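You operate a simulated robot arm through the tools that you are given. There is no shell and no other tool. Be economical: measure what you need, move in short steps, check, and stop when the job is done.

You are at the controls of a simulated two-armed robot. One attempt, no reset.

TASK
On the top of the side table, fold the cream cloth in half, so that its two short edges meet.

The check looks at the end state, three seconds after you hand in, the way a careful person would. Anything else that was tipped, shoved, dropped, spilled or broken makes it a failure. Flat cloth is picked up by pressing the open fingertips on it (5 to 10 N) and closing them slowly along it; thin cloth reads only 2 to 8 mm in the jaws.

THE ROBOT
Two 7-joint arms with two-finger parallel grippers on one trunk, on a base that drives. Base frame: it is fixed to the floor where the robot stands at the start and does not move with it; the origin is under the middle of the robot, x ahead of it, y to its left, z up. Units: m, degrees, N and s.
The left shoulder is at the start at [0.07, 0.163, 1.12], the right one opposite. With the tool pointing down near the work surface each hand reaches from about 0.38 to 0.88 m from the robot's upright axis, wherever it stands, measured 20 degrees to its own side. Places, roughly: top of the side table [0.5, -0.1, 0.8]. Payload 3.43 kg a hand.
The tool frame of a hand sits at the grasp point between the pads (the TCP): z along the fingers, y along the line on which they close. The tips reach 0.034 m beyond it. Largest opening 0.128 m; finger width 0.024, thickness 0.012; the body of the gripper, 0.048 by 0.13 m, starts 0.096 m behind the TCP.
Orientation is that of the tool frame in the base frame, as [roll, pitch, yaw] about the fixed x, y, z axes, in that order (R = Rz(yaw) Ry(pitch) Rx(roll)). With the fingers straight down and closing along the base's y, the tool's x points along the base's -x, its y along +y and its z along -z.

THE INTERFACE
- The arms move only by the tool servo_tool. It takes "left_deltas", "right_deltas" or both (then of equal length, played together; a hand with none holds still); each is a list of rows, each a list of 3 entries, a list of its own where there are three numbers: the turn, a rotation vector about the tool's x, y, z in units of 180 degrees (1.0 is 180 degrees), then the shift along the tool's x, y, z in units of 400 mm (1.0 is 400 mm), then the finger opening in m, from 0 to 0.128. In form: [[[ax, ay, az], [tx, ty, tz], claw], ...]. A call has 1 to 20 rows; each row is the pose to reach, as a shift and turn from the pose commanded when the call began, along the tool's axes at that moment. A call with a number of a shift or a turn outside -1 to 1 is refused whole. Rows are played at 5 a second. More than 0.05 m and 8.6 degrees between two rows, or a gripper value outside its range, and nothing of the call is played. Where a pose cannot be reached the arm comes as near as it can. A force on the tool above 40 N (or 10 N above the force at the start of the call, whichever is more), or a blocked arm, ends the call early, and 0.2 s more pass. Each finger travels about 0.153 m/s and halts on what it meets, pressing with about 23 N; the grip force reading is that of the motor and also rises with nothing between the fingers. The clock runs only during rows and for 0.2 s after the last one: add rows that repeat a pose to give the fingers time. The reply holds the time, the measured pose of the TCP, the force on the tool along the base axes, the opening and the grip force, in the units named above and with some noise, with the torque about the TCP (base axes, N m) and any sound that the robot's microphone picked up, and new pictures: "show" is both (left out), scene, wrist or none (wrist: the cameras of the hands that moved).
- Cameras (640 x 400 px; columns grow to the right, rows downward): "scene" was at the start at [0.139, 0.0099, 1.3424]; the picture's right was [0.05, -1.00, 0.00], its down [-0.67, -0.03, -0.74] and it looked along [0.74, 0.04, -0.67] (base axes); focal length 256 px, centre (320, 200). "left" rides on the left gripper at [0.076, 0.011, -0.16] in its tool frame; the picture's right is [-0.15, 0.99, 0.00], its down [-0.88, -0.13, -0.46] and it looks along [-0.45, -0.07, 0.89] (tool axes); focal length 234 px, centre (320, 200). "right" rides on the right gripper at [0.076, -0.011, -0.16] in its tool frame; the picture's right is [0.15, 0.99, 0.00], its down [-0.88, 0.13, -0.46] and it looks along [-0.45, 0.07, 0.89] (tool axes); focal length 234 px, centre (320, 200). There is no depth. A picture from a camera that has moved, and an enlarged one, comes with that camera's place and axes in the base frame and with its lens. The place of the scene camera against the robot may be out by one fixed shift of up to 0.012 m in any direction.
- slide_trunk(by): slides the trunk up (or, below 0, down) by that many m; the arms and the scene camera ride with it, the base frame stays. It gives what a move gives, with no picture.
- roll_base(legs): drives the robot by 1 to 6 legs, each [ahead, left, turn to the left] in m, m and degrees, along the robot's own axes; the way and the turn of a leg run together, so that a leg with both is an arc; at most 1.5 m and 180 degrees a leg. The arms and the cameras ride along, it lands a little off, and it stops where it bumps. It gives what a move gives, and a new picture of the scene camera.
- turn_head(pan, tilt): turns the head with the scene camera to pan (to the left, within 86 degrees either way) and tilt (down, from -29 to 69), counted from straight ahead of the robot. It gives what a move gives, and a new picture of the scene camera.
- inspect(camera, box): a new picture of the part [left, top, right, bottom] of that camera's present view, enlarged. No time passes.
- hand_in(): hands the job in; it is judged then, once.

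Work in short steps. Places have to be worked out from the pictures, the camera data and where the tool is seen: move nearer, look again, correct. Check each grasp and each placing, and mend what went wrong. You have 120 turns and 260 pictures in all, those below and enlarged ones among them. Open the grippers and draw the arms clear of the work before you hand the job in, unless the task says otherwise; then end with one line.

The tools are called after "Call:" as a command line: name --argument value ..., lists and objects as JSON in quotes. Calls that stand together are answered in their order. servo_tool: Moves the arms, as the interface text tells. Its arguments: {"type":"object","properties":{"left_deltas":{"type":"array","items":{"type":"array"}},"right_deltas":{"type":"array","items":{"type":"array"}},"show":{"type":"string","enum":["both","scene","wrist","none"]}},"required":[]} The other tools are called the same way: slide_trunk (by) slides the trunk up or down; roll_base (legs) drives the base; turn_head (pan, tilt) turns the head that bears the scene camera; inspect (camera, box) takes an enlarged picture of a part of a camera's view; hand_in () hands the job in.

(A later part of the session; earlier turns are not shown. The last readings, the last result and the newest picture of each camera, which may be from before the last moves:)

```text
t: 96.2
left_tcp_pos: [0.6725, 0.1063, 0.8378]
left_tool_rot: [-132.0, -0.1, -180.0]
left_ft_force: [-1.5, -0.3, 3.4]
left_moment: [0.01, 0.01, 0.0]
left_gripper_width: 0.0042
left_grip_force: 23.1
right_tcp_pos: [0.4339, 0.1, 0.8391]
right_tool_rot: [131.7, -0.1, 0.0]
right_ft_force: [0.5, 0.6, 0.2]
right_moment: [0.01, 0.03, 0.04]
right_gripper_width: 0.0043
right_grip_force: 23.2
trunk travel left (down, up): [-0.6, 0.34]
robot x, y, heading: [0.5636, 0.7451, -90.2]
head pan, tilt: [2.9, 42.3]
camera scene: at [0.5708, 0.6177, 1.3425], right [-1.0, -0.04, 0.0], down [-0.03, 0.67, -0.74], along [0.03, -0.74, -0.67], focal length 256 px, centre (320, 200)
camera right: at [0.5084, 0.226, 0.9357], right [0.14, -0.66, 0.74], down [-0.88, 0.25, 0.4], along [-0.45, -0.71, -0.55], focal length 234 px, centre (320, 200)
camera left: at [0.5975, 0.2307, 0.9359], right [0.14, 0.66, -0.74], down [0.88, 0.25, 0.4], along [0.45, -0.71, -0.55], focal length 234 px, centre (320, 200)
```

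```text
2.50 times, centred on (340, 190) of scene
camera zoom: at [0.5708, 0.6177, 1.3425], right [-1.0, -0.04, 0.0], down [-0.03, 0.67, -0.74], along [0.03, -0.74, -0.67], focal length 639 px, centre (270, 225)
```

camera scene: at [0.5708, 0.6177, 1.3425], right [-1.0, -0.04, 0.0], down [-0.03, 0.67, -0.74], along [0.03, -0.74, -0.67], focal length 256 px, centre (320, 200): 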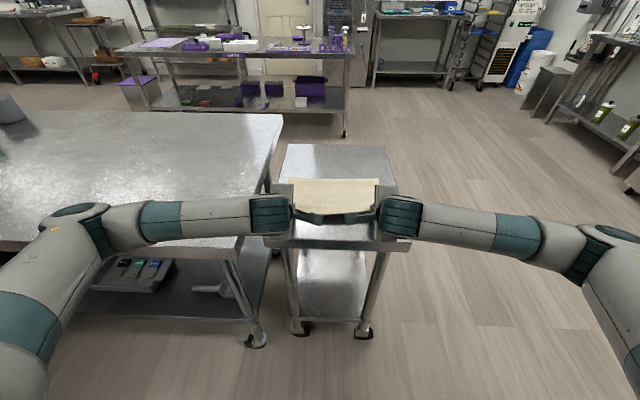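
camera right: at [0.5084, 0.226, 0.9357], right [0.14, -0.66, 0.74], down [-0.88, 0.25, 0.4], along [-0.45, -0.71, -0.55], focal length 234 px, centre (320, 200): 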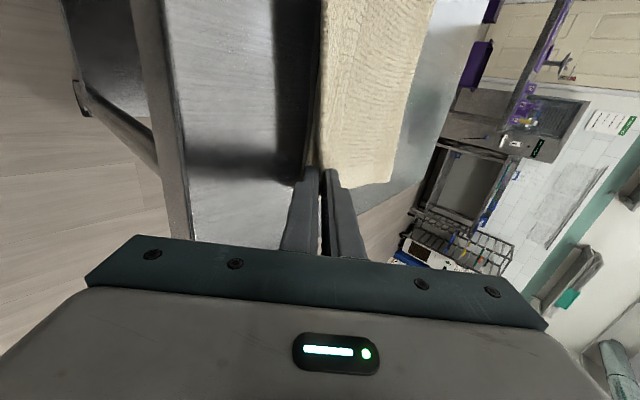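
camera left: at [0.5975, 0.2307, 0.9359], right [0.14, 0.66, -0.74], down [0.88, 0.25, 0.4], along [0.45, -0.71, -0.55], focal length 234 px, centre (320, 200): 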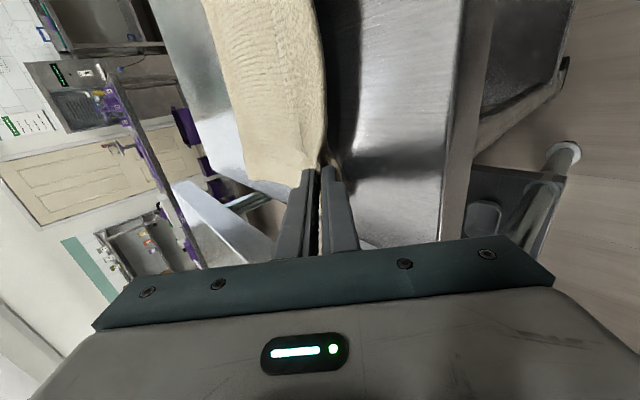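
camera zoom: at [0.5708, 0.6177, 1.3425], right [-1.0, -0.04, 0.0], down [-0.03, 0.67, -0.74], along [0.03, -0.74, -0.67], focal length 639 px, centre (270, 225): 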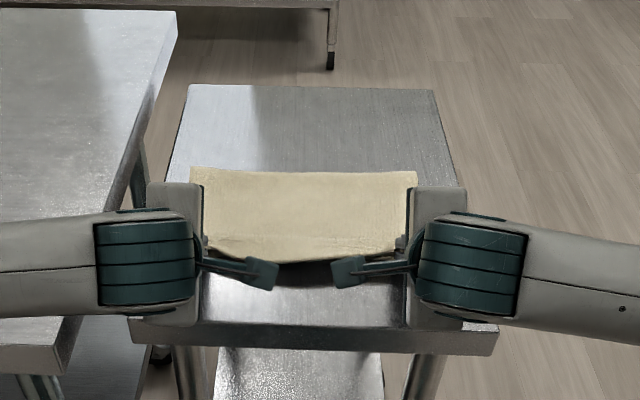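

The edge lies straight on the near edge. This time I'll first turn the hands nearly upright about the tips, open wide to 5 cm so the edge drops free, and lift straight up.

Call:
servo_tool --left_deltas '[[[-0.046, 0, 0], [0, -0.0125, 0.003], 0], [[-0.092, 0, 0], [0, -0.025, 0.005], 0], [[-0.138, 0, 0], [0, -0.0375, 0.008], 0], [[-0.183, 0, 0], [0, -0.05, 0.0106], 0], [[-0.183, 0, 0], [0, -0.05, 0.0106], 0.012], [[-0.183, 0, 0], [0, -0.05, 0.0106], 0.025], [[-0.183, 0, 0], [0, -0.05, 0.0106], 0.04], [[-0.183, 0, 0], [0, -0.05, 0.0106], 0.05], [[-0.183, 0, 0], [0, -0.05, 0.0106], 0.05], [[-0.183, 0, 0], [0, -0.0686, -0.0061], 0.05], [[-0.183, 0, 0], [0, -0.1057, -0.0396], 0.05]]' --right_deltas '[[[0.046, 0, 0], [0, 0.0125, 0.003], 0], [[0.092, 0, 0], [0, 0.025, 0.005], 0], [[0.138, 0, 0], [0, 0.0375, 0.008], 0], [[0.183, 0, 0], [0, 0.05, 0.0106], 0], [[0.183, 0, 0], [0, 0.05, 0.0106], 0.012], [[0.183, 0, 0], [0, 0.05, 0.0106], 0.025], [[0.183, 0, 0], [0, 0.05, 0.0106], 0.04], [[0.183, 0, 0], [0, 0.05, 0.0106], 0.05], [[0.183, 0, 0], [0, 0.05, 0.0106], 0.05], [[0.183, 0, 0], [0, 0.0686, -0.0061], 0.05], [[0.183, 0, 0], [0, 0.1057, -0.0396], 0.05]]'

Call:
inspect --camera "right" --box '[200, 50, 440, 220]'

Call:
inspect --camera "left" --box '[200, 50, 440, 220]'

```text
t: 98.6
left_tcp_pos: [0.6728, 0.0907, 0.8816]
left_tool_rot: [-164.9, 0.1, -179.9]
left_ft_force: [0.2, 0.8, 0.3]
left_moment: [0.01, 0.01, 0.0]
left_gripper_width: 0.0499
left_grip_force: 0.1
right_tcp_pos: [0.43, 0.084, 0.8816]
right_tool_rot: [164.8, -0.2, 0.0]
right_ft_force: [0.8, -0.5, -0.1]
right_moment: [0.0, -0.02, 0.02]
right_gripper_width: 0.0503
right_grip_force: 0.0
trunk travel left (down, up): [-0.6, 0.34]
robot x, y, heading: [0.5627, 0.7457, -90.4]
head pan, tilt: [2.9, 42.3]
camera scene: at [0.5708, 0.6181, 1.3425], right [-1.0, -0.04, 0.0], down [-0.03, 0.67, -0.74], along [0.03, -0.74, -0.67], focal length 256 px, centre (320, 200)
camera right: at [0.5062, 0.1363, 1.0315], right [0.14, -0.95, 0.26], down [-0.88, -0.01, 0.47], along [-0.45, -0.3, -0.84], focal length 234 px, centre (320, 200)
camera left: at [0.5963, 0.1412, 1.0322], right [0.15, 0.96, -0.26], down [0.88, -0.01, 0.47], along [0.45, -0.29, -0.84], focal length 234 px, centre (320, 200)
```

scene: 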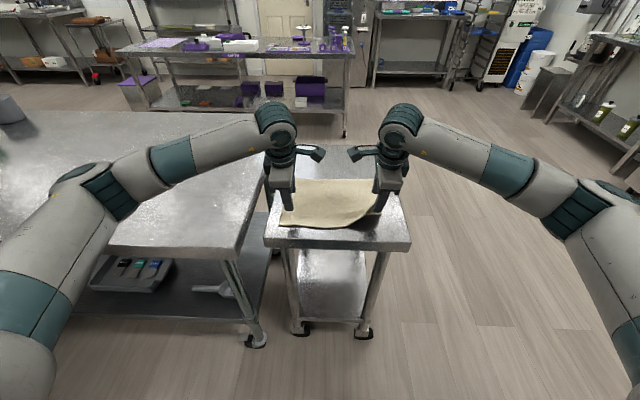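
right: 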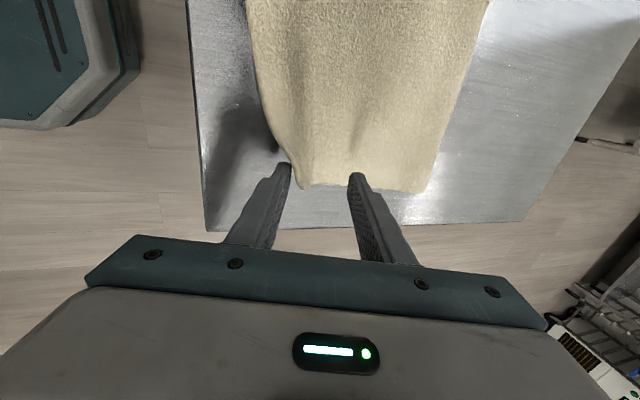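
left: 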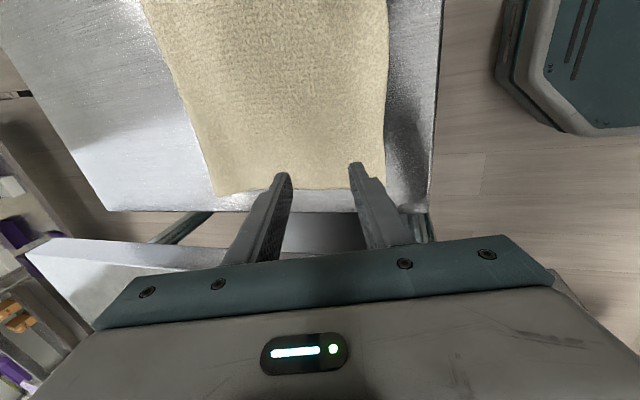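

```text
2.35 times, centred on (320, 135) of right
camera zoom: at [0.5062, 0.1363, 1.0315], right [0.14, -0.95, 0.26], down [-0.88, -0.01, 0.47], along [-0.45, -0.3, -0.84], focal length 551 px, centre (320, 353)
```

zoom: 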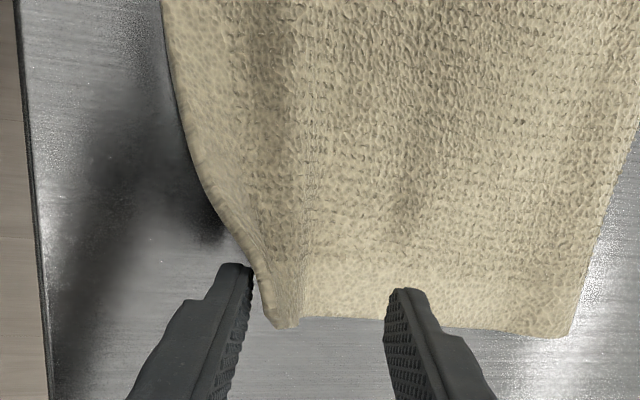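

```text
2.35 times, centred on (320, 135) of left
camera zoom: at [0.5963, 0.1412, 1.0322], right [0.15, 0.96, -0.26], down [0.88, -0.01, 0.47], along [0.45, -0.29, -0.84], focal length 551 px, centre (320, 353)
```

zoom: 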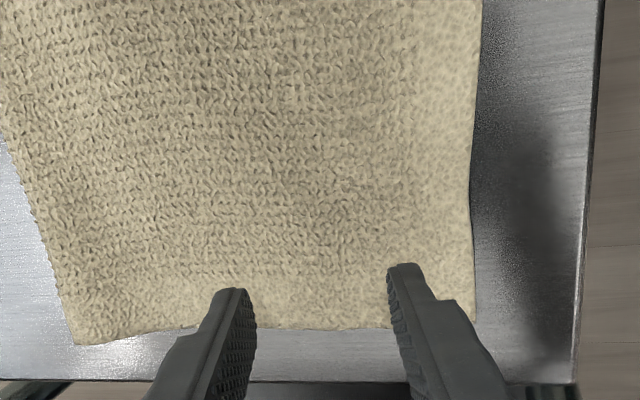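

Released cleanly: the left side is flat and the right corner is slightly raised. I'll lift on and spread the hands aside for a full view.

Call:
servo_tool --left_deltas '[[[0, 0, 0], [0, -0.02, -0.08], 0.05], [[0, 0, 0], [0, -0.04, -0.16], 0.05], [[0, 0, 0], [-0.08, -0.065, -0.24], 0.05], [[0, 0, 0], [-0.16, -0.065, -0.26], 0.05], [[0, 0, 0], [-0.25, -0.065, -0.28], 0.05], [[0, 0, 0], [-0.25, -0.065, -0.28], 0.05]]' --right_deltas '[[[0, 0, 0], [0, 0.02, -0.08], 0.05], [[0, 0, 0], [0, 0.04, -0.16], 0.05], [[0, 0, 0], [-0.08, 0.065, -0.24], 0.05], [[0, 0, 0], [-0.16, 0.065, -0.26], 0.05], [[0, 0, 0], [-0.25, 0.065, -0.28], 0.05], [[0, 0, 0], [-0.25, 0.065, -0.28], 0.05]]'

Call:
inspect --camera "scene" --box '[260, 160, 410, 255]'

Call:
inspect --camera "right" --box '[160, 0, 480, 200]'

Call:
inspect --camera "left" --box '[160, 0, 480, 200]'

```text
t: 100.0
left_tcp_pos: [0.7711, 0.0923, 0.9931]
left_tool_rot: [-165.1, 0.0, 179.9]
left_ft_force: [0.3, 0.6, 0.1]
left_moment: [0.0, 0.0, 0.0]
left_gripper_width: 0.0499
left_grip_force: 0.0
right_tcp_pos: [0.3312, 0.0855, 0.9947]
right_tool_rot: [164.8, -0.2, 0.0]
right_ft_force: [-0.1, 0.5, -0.1]
right_moment: [0.02, 0.01, 0.04]
right_gripper_width: 0.05
right_grip_force: 0.0
trunk travel left (down, up): [-0.6, 0.34]
robot x, y, heading: [0.5605, 0.7432, -90.4]
head pan, tilt: [2.9, 42.3]
camera scene: at [0.5708, 0.6167, 1.3423], right [-1.0, -0.04, 0.0], down [-0.03, 0.67, -0.74], along [0.03, -0.74, -0.67], focal length 256 px, centre (320, 200)
camera right: at [0.4061, 0.1382, 1.1456], right [0.15, -0.95, 0.26], down [-0.88, -0.01, 0.47], along [-0.45, -0.3, -0.84], focal length 234 px, centre (320, 200)
camera left: at [0.6958, 0.1438, 1.1441], right [0.15, 0.96, -0.26], down [0.88, -0.01, 0.47], along [0.45, -0.29, -0.84], focal length 234 px, centre (320, 200)
```

scene: 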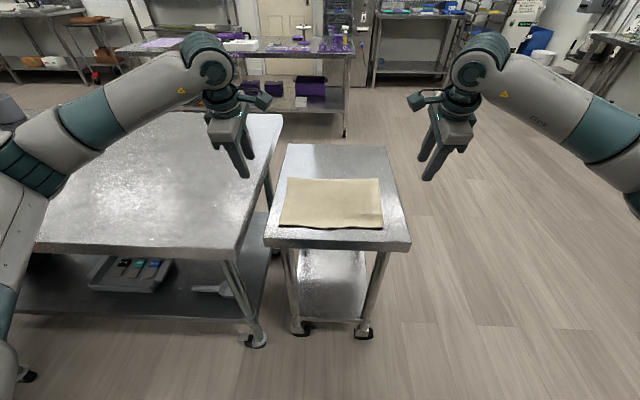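
right: 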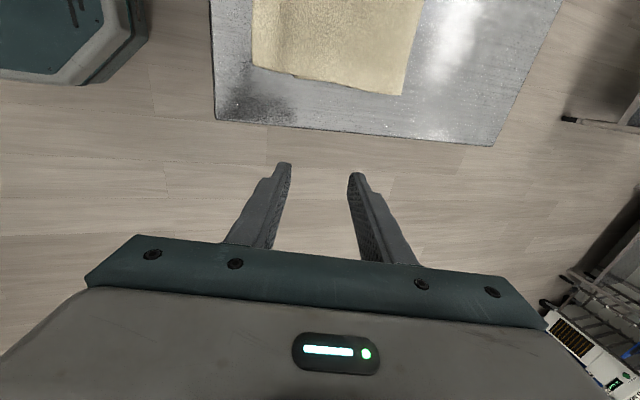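
left: 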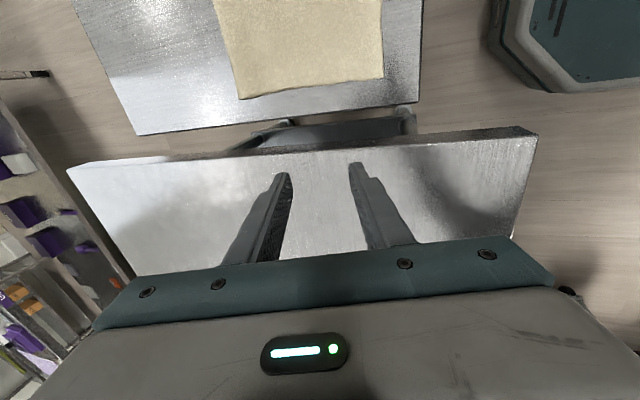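

```text
4.21 times, centred on (335, 208) of scene
camera zoom: at [0.5708, 0.6167, 1.3423], right [-1.0, -0.04, 0.0], down [-0.03, 0.67, -0.74], along [0.03, -0.74, -0.67], focal length 1076 px, centre (257, 168)
```

zoom: 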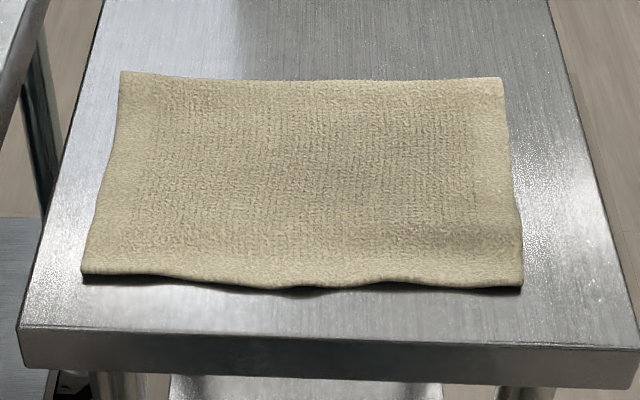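

```text
2.00 times, centred on (320, 100) of right
camera zoom: at [0.4061, 0.1382, 1.1456], right [0.15, -0.95, 0.26], down [-0.88, -0.01, 0.47], along [-0.45, -0.3, -0.84], focal length 468 px, centre (320, 400)
```

zoom: 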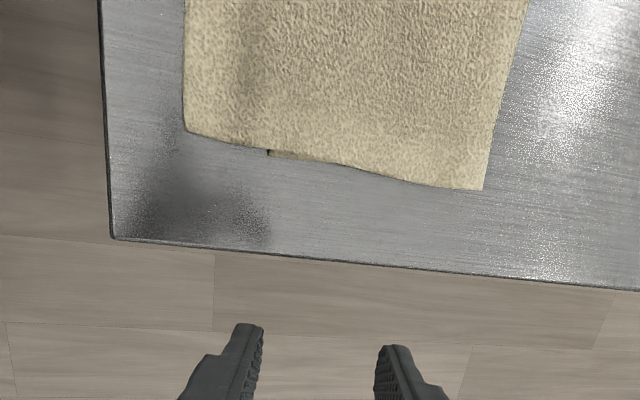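

```text
2.00 times, centred on (320, 100) of left
camera zoom: at [0.6958, 0.1438, 1.1441], right [0.15, 0.96, -0.26], down [0.88, -0.01, 0.47], along [0.45, -0.29, -0.84], focal length 468 px, centre (320, 400)
```

zoom: 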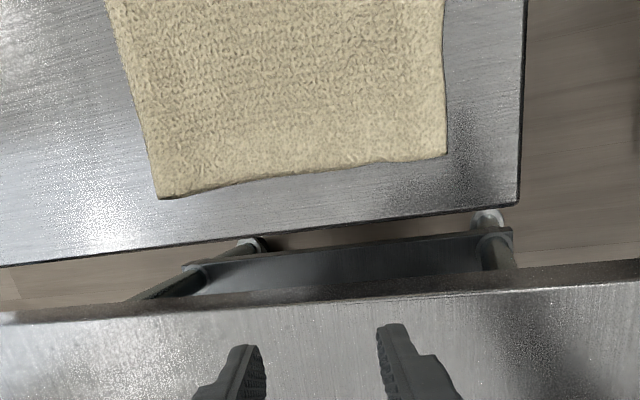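

The fold is neat and flat, but the wrist views show the top edge reaching y≈0.133 while the lower edge is at about 0.08–0.09. I'll regrip the overhanging top edge, which is a single layer on the table, and redo the fold with the fold line further back.

Call:
servo_tool --left_deltas '[[[-0.012, 0, 0], [0.044, 0.034, 0.06], 0.045], [[-0.024, 0, 0], [0.088, 0.069, 0.12], 0.045], [[-0.036, 0, 0], [0.132, 0.103, 0.18], 0.045], [[-0.048, 0, 0], [0.176, 0.138, 0.24], 0.045], [[-0.061, 0, 0], [0.22, 0.172, 0.298], 0.045], [[-0.061, 0, 0], [0.22, 0.172, 0.298], 0.045]]' --right_deltas '[[[0.012, 0, 0], [0.05, -0.037, 0.06], 0.045], [[0.024, 0, 0], [0.1, -0.074, 0.12], 0.045], [[0.036, 0, 0], [0.15, -0.111, 0.18], 0.045], [[0.048, 0, 0], [0.2, -0.148, 0.24], 0.045], [[0.061, 0, 0], [0.252, -0.185, 0.299], 0.045], [[0.061, 0, 0], [0.252, -0.185, 0.299], 0.045]]' --show "wrist"

Call:
inspect --camera "right" --box '[200, 70, 440, 220]'

Call:
inspect --camera "left" --box '[200, 70, 440, 220]'

```text
t: 101.4
left_tcp_pos: [0.6827, 0.1292, 0.8607]
left_tool_rot: [-176.0, 0.0, -179.9]
left_ft_force: [-0.4, 0.2, 0.1]
left_moment: [-0.03, -0.04, 0.02]
left_gripper_width: 0.0454
left_grip_force: 0.0
right_tcp_pos: [0.435, 0.126, 0.8601]
right_tool_rot: [175.7, -0.3, -0.2]
right_ft_force: [0.9, 0.3, 0.3]
right_moment: [0.0, 0.02, -0.04]
right_gripper_width: 0.045
right_grip_force: 0.0
trunk travel left (down, up): [-0.6, 0.34]
robot x, y, heading: [0.5617, 0.7438, -90.2]
head pan, tilt: [2.9, 42.3]
camera right: at [0.5098, 0.1486, 1.0191], right [0.15, -0.99, 0.07], down [-0.88, -0.1, 0.46], along [-0.45, -0.13, -0.88], focal length 234 px, centre (320, 200)
camera left: at [0.6073, 0.1504, 1.0193], right [0.14, 0.99, -0.07], down [0.88, -0.1, 0.46], along [0.45, -0.13, -0.88], focal length 234 px, centre (320, 200)
```

right: 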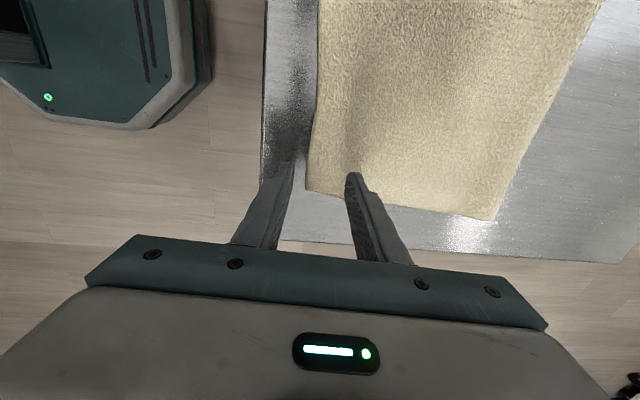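
left: 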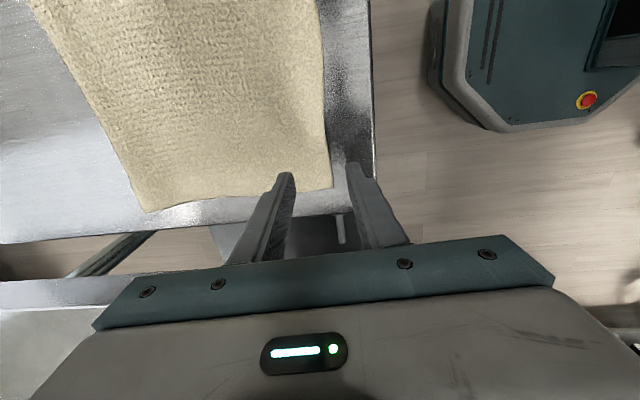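

```text
2.67 times, centred on (320, 145) of right
camera zoom: at [0.5098, 0.1486, 1.0191], right [0.15, -0.99, 0.07], down [-0.88, -0.1, 0.46], along [-0.45, -0.13, -0.88], focal length 624 px, centre (320, 347)
```

zoom: 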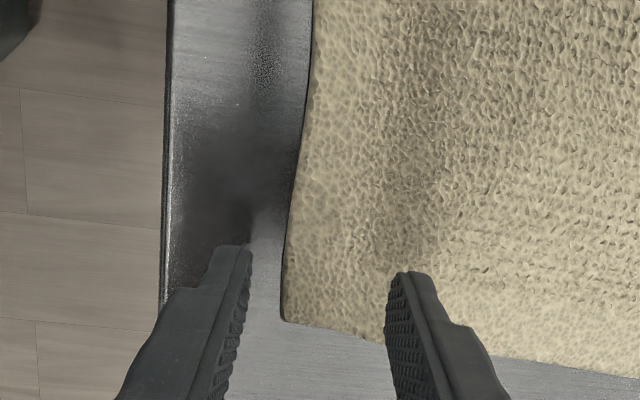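

```text
2.67 times, centred on (320, 145) of left
camera zoom: at [0.6073, 0.1504, 1.0193], right [0.14, 0.99, -0.07], down [0.88, -0.1, 0.46], along [0.45, -0.13, -0.88], focal length 624 px, centre (320, 347)
```

zoom: 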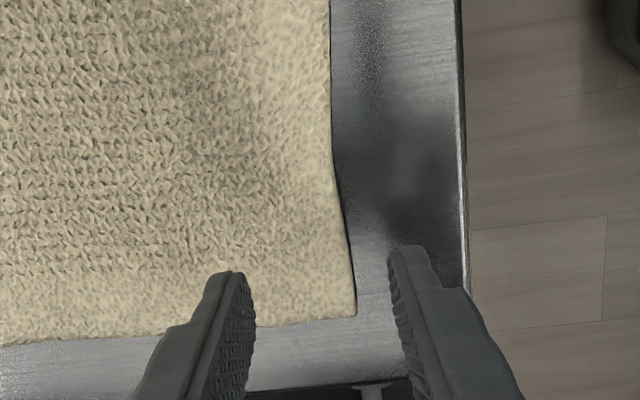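

Both hands straddle the overhanging top edge. I'll narrow to 36 mm, lower and press.

Call:
servo_tool --left_deltas '[[[0, 0, 0], [0, -0.004, 0.02], 0.036], [[0, 0, 0], [0, -0.004, 0.042], 0.036], [[0, 0, 0], [0, -0.004, 0.056], 0.036], [[0, 0, 0], [0, -0.004, 0.063], 0.036], [[0, 0, 0], [0, -0.004, 0.063], 0.036]]' --right_deltas '[[[0, 0, 0], [0, 0.004, 0.02], 0.036], [[0, 0, 0], [0, 0.004, 0.042], 0.036], [[0, 0, 0], [0, 0.004, 0.056], 0.036], [[0, 0, 0], [0, 0.004, 0.063], 0.036], [[0, 0, 0], [0, 0.004, 0.063], 0.036]]' --show "none"

```text
t: 102.6
left_tcp_pos: [0.6821, 0.1266, 0.8381]
left_tool_rot: [-175.9, -0.2, -179.9]
left_ft_force: [-0.1, 0.0, 3.8]
left_moment: [-0.09, 0.03, -0.01]
left_gripper_width: 0.0362
left_grip_force: 0.1
right_tcp_pos: [0.4332, 0.124, 0.8365]
right_tool_rot: [175.7, -0.2, -0.1]
right_ft_force: [-0.8, 0.2, 6.1]
right_moment: [-0.04, 0.06, -0.01]
right_gripper_width: 0.0364
right_grip_force: 0.0
trunk travel left (down, up): [-0.6, 0.34]
robot x, y, heading: [0.5611, 0.7448, -90.6]
head pan, tilt: [2.9, 42.3]
```

Contact is light. I'll press slightly more and close slowly.

Call:
servo_tool --left_deltas '[[[0, 0, 0], [0, 0, 0.004], 0.036], [[0, 0, 0], [0, 0, 0.004], 0.033], [[0, 0, 0], [0, 0, 0.004], 0.03], [[0, 0, 0], [0, 0, 0.004], 0.027], [[0, 0, 0], [0, 0, 0.004], 0.024], [[0, 0, 0], [0, 0, 0.004], 0.021], [[0, 0, 0], [0, 0, 0.004], 0.018], [[0, 0, 0], [0, 0, 0.004], 0.015], [[0, 0, 0], [0, 0, 0.004], 0.012], [[0, 0, 0], [0, 0, 0.004], 0.009], [[0, 0, 0], [0, 0, 0.004], 0.006], [[0, 0, 0], [0, 0, 0.004], 0.003], [[0, 0, 0], [0, 0, 0.004], 0], [[0, 0, 0], [0, 0, 0.004], 0]]' --right_deltas '[[[0, 0, 0], [0, 0, 0.002], 0.036], [[0, 0, 0], [0, 0, 0.002], 0.033], [[0, 0, 0], [0, 0, 0.002], 0.03], [[0, 0, 0], [0, 0, 0.002], 0.027], [[0, 0, 0], [0, 0, 0.002], 0.024], [[0, 0, 0], [0, 0, 0.002], 0.021], [[0, 0, 0], [0, 0, 0.002], 0.018], [[0, 0, 0], [0, 0, 0.002], 0.015], [[0, 0, 0], [0, 0, 0.002], 0.012], [[0, 0, 0], [0, 0, 0.002], 0.009], [[0, 0, 0], [0, 0, 0.002], 0.006], [[0, 0, 0], [0, 0, 0.002], 0.003], [[0, 0, 0], [0, 0, 0.002], 0], [[0, 0, 0], [0, 0, 0.002], 0]]' --show "wrist"

Call:
inspect --camera "right" --box '[200, 70, 440, 220]'

Call:
inspect --camera "left" --box '[200, 70, 440, 220]'

```text
t: 105.6
left_tcp_pos: [0.6833, 0.1279, 0.837]
left_tool_rot: [-175.9, 0.0, -180.0]
left_ft_force: [-0.5, -2.5, 11.1]
left_moment: [-0.2, -0.05, -0.04]
left_gripper_width: 0.0031
left_grip_force: 23.6
right_tcp_pos: [0.4329, 0.1246, 0.8354]
right_tool_rot: [175.6, -0.1, -0.1]
right_ft_force: [-0.5, -4.1, 21.3]
right_moment: [-0.3, -0.04, 0.02]
right_gripper_width: 0.0046
right_grip_force: 23.0
trunk travel left (down, up): [-0.6, 0.34]
robot x, y, heading: [0.5609, 0.7493, -90.2]
head pan, tilt: [2.9, 42.3]
camera right: at [0.5087, 0.148, 0.9948], right [0.15, -0.99, 0.08], down [-0.88, -0.09, 0.46], along [-0.45, -0.13, -0.88], focal length 234 px, centre (320, 200)
camera left: at [0.6087, 0.1491, 0.9956], right [0.15, 0.99, -0.07], down [0.88, -0.1, 0.46], along [0.45, -0.13, -0.88], focal length 234 px, centre (320, 200)
```

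right: 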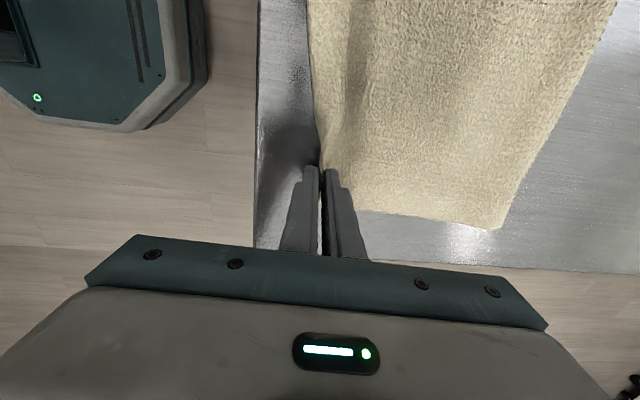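
left: 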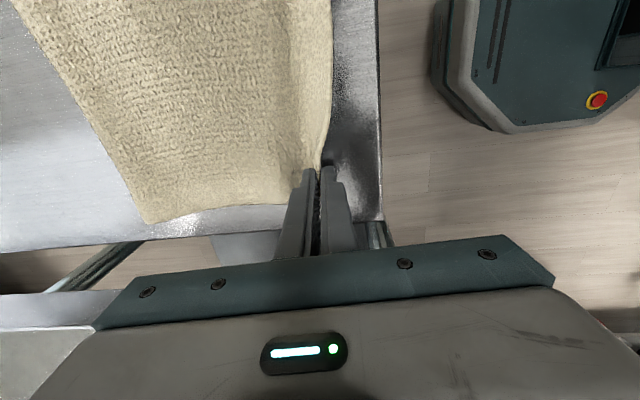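

```text
2.67 times, centred on (320, 145) of right
camera zoom: at [0.5087, 0.148, 0.9948], right [0.15, -0.99, 0.08], down [-0.88, -0.09, 0.46], along [-0.45, -0.13, -0.88], focal length 624 px, centre (320, 347)
```

zoom: 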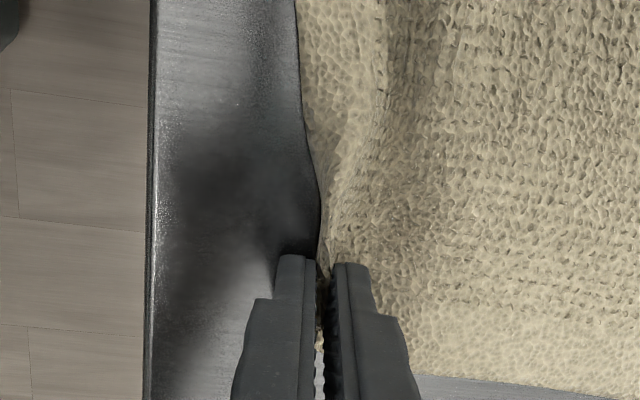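

```text
2.67 times, centred on (320, 145) of left
camera zoom: at [0.6087, 0.1491, 0.9956], right [0.15, 0.99, -0.07], down [0.88, -0.1, 0.46], along [0.45, -0.13, -0.88], focal length 624 px, centre (320, 347)
```

zoom: 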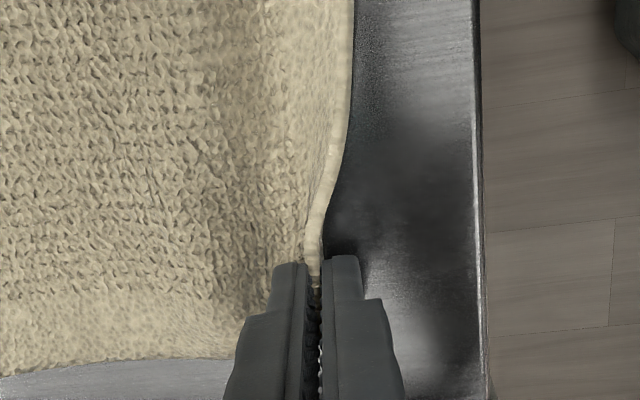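

Both have the edge (3 and 5 mm) in its natural flipped pose. I'll lift 9 cm, drive ahead 0.17 m, then swing to the far side to reset the fold line.

Call:
servo_tool --left_deltas '[[[0, 0, 0], [0, 0, -0.05], 0], [[0, 0, 0], [0, -0.02, -0.11], 0], [[0, 0, 0], [0, -0.05, -0.18], 0], [[0, 0, 0], [0, -0.08, -0.25], 0]]' --right_deltas '[[[0, 0, 0], [0, 0, -0.05], 0], [[0, 0, 0], [0, 0.02, -0.11], 0], [[0, 0, 0], [0, 0.05, -0.18], 0], [[0, 0, 0], [0, 0.08, -0.25], 0]]' --show "none"

Call:
roll_base --legs '[[0.19, 0, 0]]'

```text
t: 106.6
left_tcp_pos: [0.6818, 0.1027, 0.9382]
left_tool_rot: [-176.0, 0.0, -179.9]
left_ft_force: [0.5, -0.2, -0.1]
left_moment: [-0.04, 0.0, 0.01]
left_gripper_width: 0.0029
left_grip_force: 23.2
right_tcp_pos: [0.4329, 0.0982, 0.9362]
right_tool_rot: [175.9, -0.2, 0.0]
right_ft_force: [0.7, 0.6, 0.2]
right_moment: [-0.03, -0.01, 0.01]
right_gripper_width: 0.0047
right_grip_force: 23.5
trunk travel left (down, up): [-0.6, 0.34]
robot x, y, heading: [0.5665, 0.7466, -90.3]
head pan, tilt: [2.9, 42.3]
```

```text
t: 108.1
left_tcp_pos: [0.6834, -0.0902, 0.9374]
left_tool_rot: [-176.0, 0.0, -179.8]
left_ft_force: [0.6, 0.2, -1.4]
left_moment: [0.0, 0.05, -0.01]
left_gripper_width: 0.0028
left_grip_force: 23.2
right_tcp_pos: [0.4325, -0.0944, 0.934]
right_tool_rot: [175.8, -0.1, 0.1]
right_ft_force: [0.3, 0.2, -0.4]
right_moment: [0.02, 0.02, 0.02]
right_gripper_width: 0.0045
right_grip_force: 23.0
trunk travel left (down, up): [-0.6, 0.34]
robot x, y, heading: [0.5628, 0.5507, -90.4]
head pan, tilt: [2.9, 42.3]
camera scene: at [0.5704, 0.4249, 1.3424], right [-1.0, -0.05, 0.0], down [-0.03, 0.67, -0.74], along [0.03, -0.74, -0.67], focal length 256 px, centre (320, 200)
```

scene: 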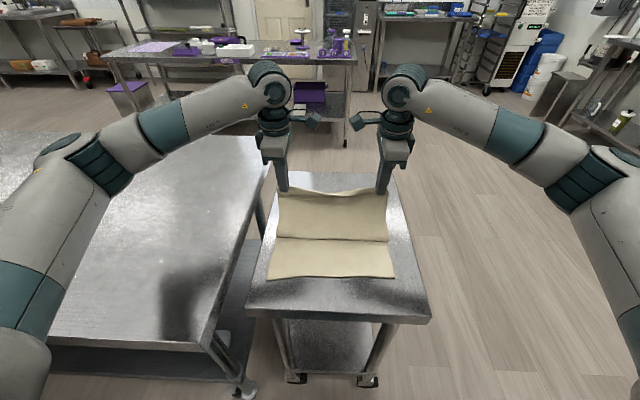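

Now I'll swing the edge out to the far side and low, to lay the fold line well back.

Call:
servo_tool --left_deltas '[[[0, 0, 0], [-0.005, -0.067, -0.07], 0], [[0, 0, 0], [-0.005, -0.135, -0.141], 0], [[0, 0, 0], [-0.005, -0.21, -0.115], 0], [[0, 0, 0], [-0.005, -0.2815, -0.081], 0], [[0, 0, 0], [-0.005, -0.317, -0.005], 0], [[0, 0, 0], [-0.005, -0.353, 0.075], 0], [[0, 0, 0], [-0.005, -0.353, 0.075], 0]]' --right_deltas '[[[0, 0, 0], [-0.005, 0.067, -0.07], 0], [[0, 0, 0], [-0.005, 0.135, -0.141], 0], [[0, 0, 0], [-0.005, 0.21, -0.115], 0], [[0, 0, 0], [-0.005, 0.2815, -0.081], 0], [[0, 0, 0], [-0.005, 0.317, -0.005], 0], [[0, 0, 0], [-0.005, 0.353, 0.075], 0], [[0, 0, 0], [-0.005, 0.353, 0.075], 0]]'

Call:
inspect --camera "scene" --box '[230, 130, 450, 310]'

```text
t: 109.7
left_tcp_pos: [0.688, -0.2309, 0.9185]
left_tool_rot: [-175.8, 0.0, -179.8]
left_ft_force: [0.4, 0.8, -0.8]
left_moment: [-0.03, 0.04, 0.03]
left_gripper_width: 0.0027
left_grip_force: 22.9
right_tcp_pos: [0.4318, -0.2369, 0.9159]
right_tool_rot: [175.7, -0.1, 0.1]
right_ft_force: [0.1, 0.0, -0.1]
right_moment: [-0.03, -0.01, 0.03]
right_gripper_width: 0.0044
right_grip_force: 23.2
trunk travel left (down, up): [-0.6, 0.34]
robot x, y, heading: [0.5647, 0.5526, -90.1]
head pan, tilt: [2.9, 42.3]
camera scene: at [0.5703, 0.4268, 1.3426], right [-1.0, -0.05, 0.0], down [-0.03, 0.67, -0.74], along [0.03, -0.74, -0.67], focal length 256 px, centre (320, 200)
camera right: at [0.5067, -0.2134, 1.0743], right [0.15, -0.99, 0.07], down [-0.88, -0.1, 0.46], along [-0.45, -0.13, -0.88], focal length 234 px, centre (320, 200)
camera left: at [0.6107, -0.2108, 1.0768], right [0.14, 0.99, -0.07], down [0.88, -0.09, 0.46], along [0.45, -0.13, -0.88], focal length 234 px, centre (320, 200)
```

scene: 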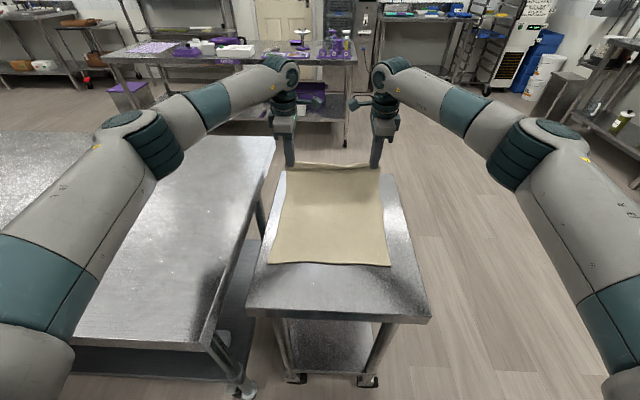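
right: 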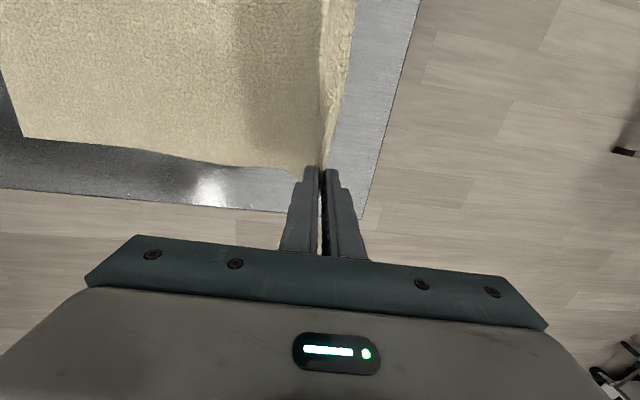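
left: 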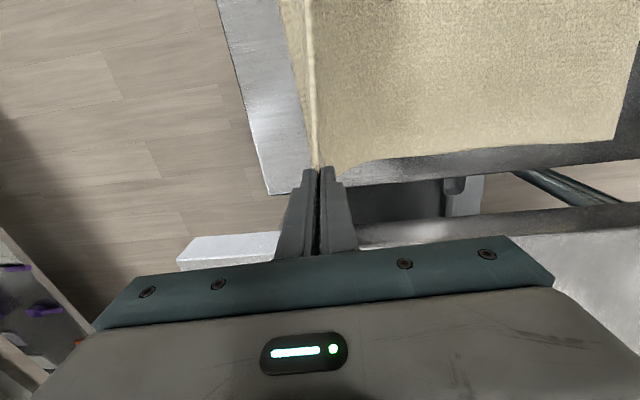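

```text
2.22 times, centred on (340, 220) of scene
camera zoom: at [0.5703, 0.4268, 1.3426], right [-1.0, -0.05, 0.0], down [-0.03, 0.67, -0.74], along [0.03, -0.74, -0.67], focal length 568 px, centre (276, 156)
```

zoom: 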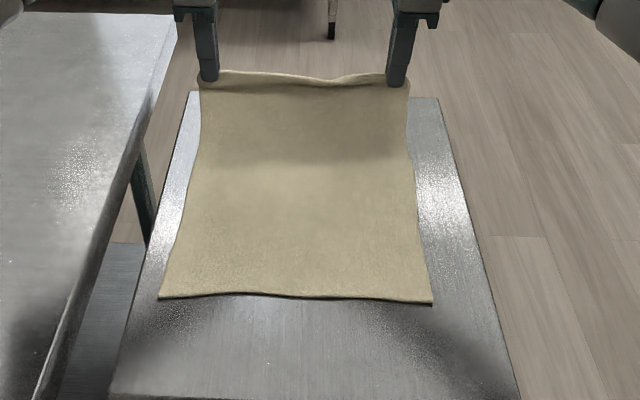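

The near edge is at y≈0.073 on both sides, so the fold target is y≈−0.122. I'll lift onto the arc and drive back 0.14 m.

Call:
servo_tool --left_deltas '[[[0, 0, 0], [0, 0.01, -0.06], 0], [[0, 0, 0], [0, 0.03, -0.11], 0], [[0, 0, 0], [0, 0.06, -0.15], 0], [[0, 0, 0], [0, 0.0925, -0.1845], 0], [[0, 0, 0], [0, 0.0925, -0.1845], 0]]' --right_deltas '[[[0, 0, 0], [0, -0.01, -0.06], 0], [[0, 0, 0], [0, -0.03, -0.11], 0], [[0, 0, 0], [0, -0.06, -0.15], 0], [[0, 0, 0], [0, -0.0925, -0.1845], 0], [[0, 0, 0], [0, -0.0925, -0.1845], 0]]' --show "none"

Call:
roll_base --legs '[[-0.14, 0, 0]]'

Call:
inspect --camera "right" --box '[160, 0, 480, 200]'

Call:
inspect --camera "left" --box '[160, 0, 480, 200]'

```text
t: 110.9
left_tcp_pos: [0.6863, -0.1919, 0.9887]
left_tool_rot: [-176.0, 0.0, -179.9]
left_ft_force: [-1.1, 0.6, -0.7]
left_moment: [0.0, 0.06, 0.02]
left_gripper_width: 0.0029
left_grip_force: 22.9
right_tcp_pos: [0.4298, -0.1949, 0.985]
right_tool_rot: [175.8, -0.2, 0.1]
right_ft_force: [1.9, -0.1, 1.1]
right_moment: [0.03, -0.05, 0.03]
right_gripper_width: 0.0047
right_grip_force: 23.2
trunk travel left (down, up): [-0.6, 0.34]
robot x, y, heading: [0.5621, 0.5498, -90.5]
head pan, tilt: [2.9, 42.3]
```

```text
t: 112.2
left_tcp_pos: [0.6866, -0.0538, 0.9882]
left_tool_rot: [-175.9, 0.0, -179.7]
left_ft_force: [-0.8, 0.2, 0.4]
left_moment: [0.0, 0.07, -0.01]
left_gripper_width: 0.0029
left_grip_force: 23.1
right_tcp_pos: [0.4318, -0.0579, 0.9859]
right_tool_rot: [175.7, -0.2, 0.2]
right_ft_force: [1.5, -0.2, -1.0]
right_moment: [-0.01, -0.04, -0.03]
right_gripper_width: 0.0045
right_grip_force: 22.6
trunk travel left (down, up): [-0.6, 0.34]
robot x, y, heading: [0.5629, 0.6928, -90.2]
head pan, tilt: [2.9, 42.3]
camera scene: at [0.5709, 0.5627, 1.3423], right [-1.0, -0.05, 0.0], down [-0.03, 0.67, -0.74], along [0.04, -0.74, -0.67], focal length 256 px, centre (320, 200)
```

scene: 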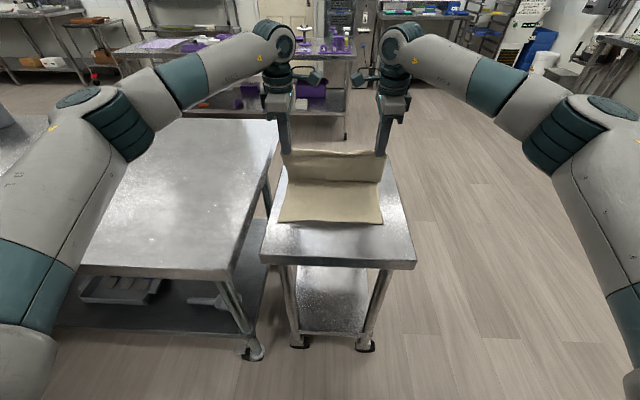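

```text
2.00 times, centred on (320, 100) of right
camera zoom: at [0.5071, -0.0346, 1.1449], right [0.15, -0.99, 0.07], down [-0.88, -0.1, 0.46], along [-0.45, -0.13, -0.88], focal length 468 px, centre (320, 400)
```

zoom: 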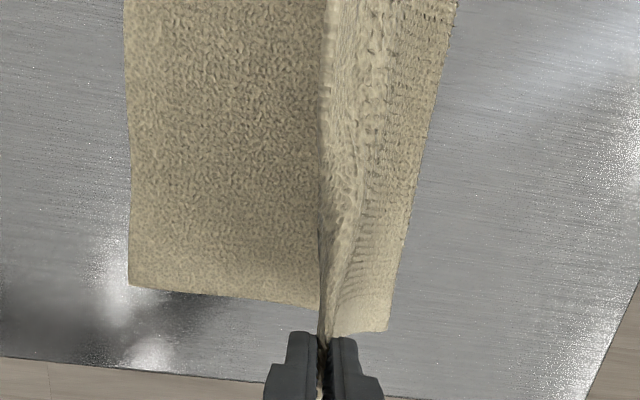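

```text
2.00 times, centred on (320, 100) of left
camera zoom: at [0.6122, -0.0325, 1.1466], right [0.14, 0.99, -0.07], down [0.88, -0.09, 0.46], along [0.45, -0.13, -0.88], focal length 468 px, centre (320, 400)
```

zoom: 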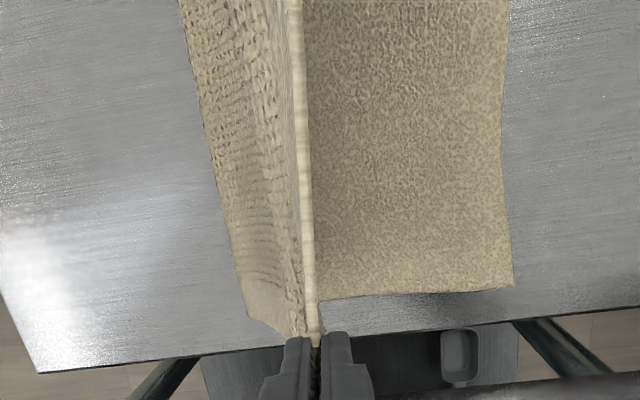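

The fold now sits at y≈−0.124 and the near edge at 0.067, which is nearly exactly half. I'll complete the arc with the tips landing at y≈0.058.

Call:
servo_tool --left_deltas '[[[0.044, 0, 0], [0, 0.069, 0.01], 0], [[0.089, 0, 0], [0, 0.138, 0.028], 0], [[0.13, 0, 0], [0, 0.19, 0.073], 0], [[0.172, 0, 0], [0, 0.242, 0.1185], 0], [[0.2, 0, 0], [0, 0.282, 0.18], 0], [[0.228, 0, 0], [0, 0.322, 0.2405], 0], [[0.228, 0, 0], [0, 0.345, 0.292], 0], [[0.228, 0, 0], [0, 0.369, 0.345], 0], [[0.228, 0, 0], [0, 0.369, 0.345], 0]]' --right_deltas '[[[-0.044, 0, 0], [0, -0.069, 0.01], 0], [[-0.089, 0, 0], [0, -0.138, 0.028], 0], [[-0.13, 0, 0], [0, -0.19, 0.073], 0], [[-0.172, 0, 0], [0, -0.242, 0.1185], 0], [[-0.2, 0, 0], [0, -0.282, 0.18], 0], [[-0.228, 0, 0], [0, -0.322, 0.2405], 0], [[-0.228, 0, 0], [0, -0.345, 0.292], 0], [[-0.228, 0, 0], [0, -0.369, 0.345], 0], [[-0.228, 0, 0], [0, -0.369, 0.345], 0]]'

Call:
inspect --camera "right" --box '[160, 0, 480, 200]'

Call:
inspect --camera "scene" --box '[230, 110, 450, 270]'

```text
t: 114.2
left_tcp_pos: [0.6868, 0.0848, 0.8397]
left_tool_rot: [-135.0, -0.1, -179.8]
left_ft_force: [-0.7, -0.1, -0.3]
left_moment: [0.05, 0.01, -0.02]
left_gripper_width: 0.0027
left_grip_force: 22.2
right_tcp_pos: [0.4332, 0.0795, 0.8374]
right_tool_rot: [134.7, -0.2, 0.2]
right_ft_force: [1.2, -0.1, 1.6]
right_moment: [0.04, -0.04, 0.09]
right_gripper_width: 0.0046
right_grip_force: 23.2
trunk travel left (down, up): [-0.6, 0.34]
robot x, y, heading: [0.561, 0.6901, -90.4]
head pan, tilt: [2.9, 42.3]
camera scene: at [0.5709, 0.5631, 1.3425], right [-1.0, -0.05, 0.0], down [-0.03, 0.67, -0.74], along [0.04, -0.74, -0.67], focal length 256 px, centre (320, 200)
camera right: at [0.5077, 0.2011, 0.9416], right [0.15, -0.7, 0.7], down [-0.88, 0.23, 0.41], along [-0.45, -0.68, -0.58], focal length 234 px, centre (320, 200)
camera left: at [0.611, 0.2041, 0.9441], right [0.14, 0.7, -0.7], down [0.88, 0.23, 0.41], along [0.45, -0.67, -0.58], focal length 234 px, centre (320, 200)
```

scene: 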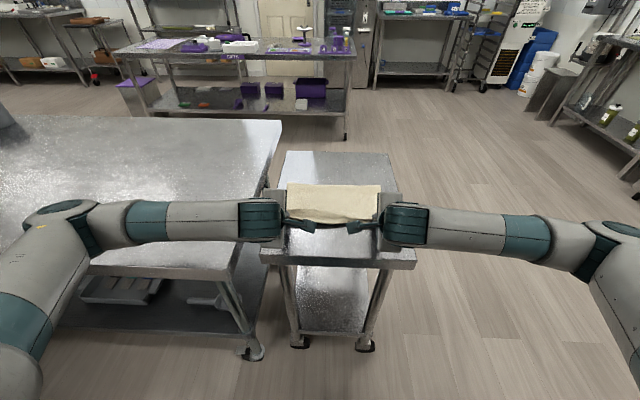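
right: 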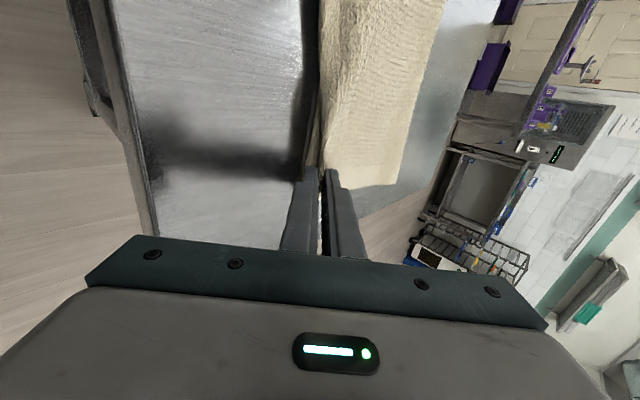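
left: 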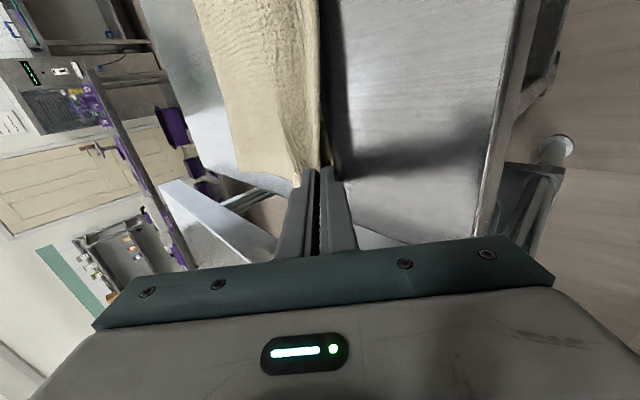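

```text
2.00 times, centred on (320, 100) of right
camera zoom: at [0.5077, 0.2011, 0.9416], right [0.15, -0.7, 0.7], down [-0.88, 0.23, 0.41], along [-0.45, -0.68, -0.58], focal length 468 px, centre (320, 400)
```

zoom: 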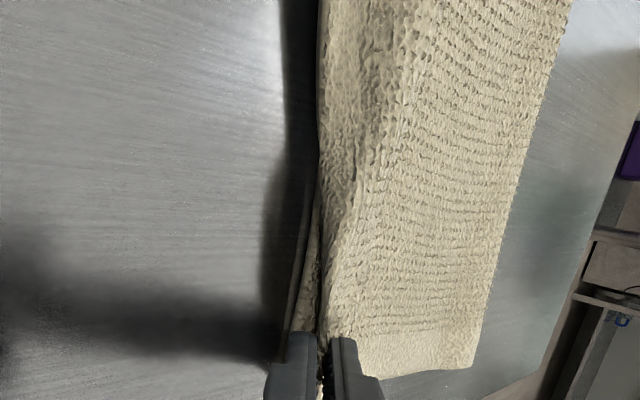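

```text
2.50 times, centred on (340, 190) of scene
camera zoom: at [0.5709, 0.5631, 1.3425], right [-1.0, -0.05, 0.0], down [-0.03, 0.67, -0.74], along [0.04, -0.74, -0.67], focal length 639 px, centre (270, 225)
```

zoom: 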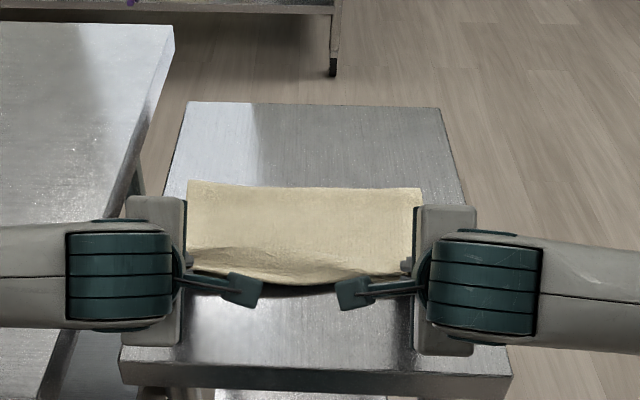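

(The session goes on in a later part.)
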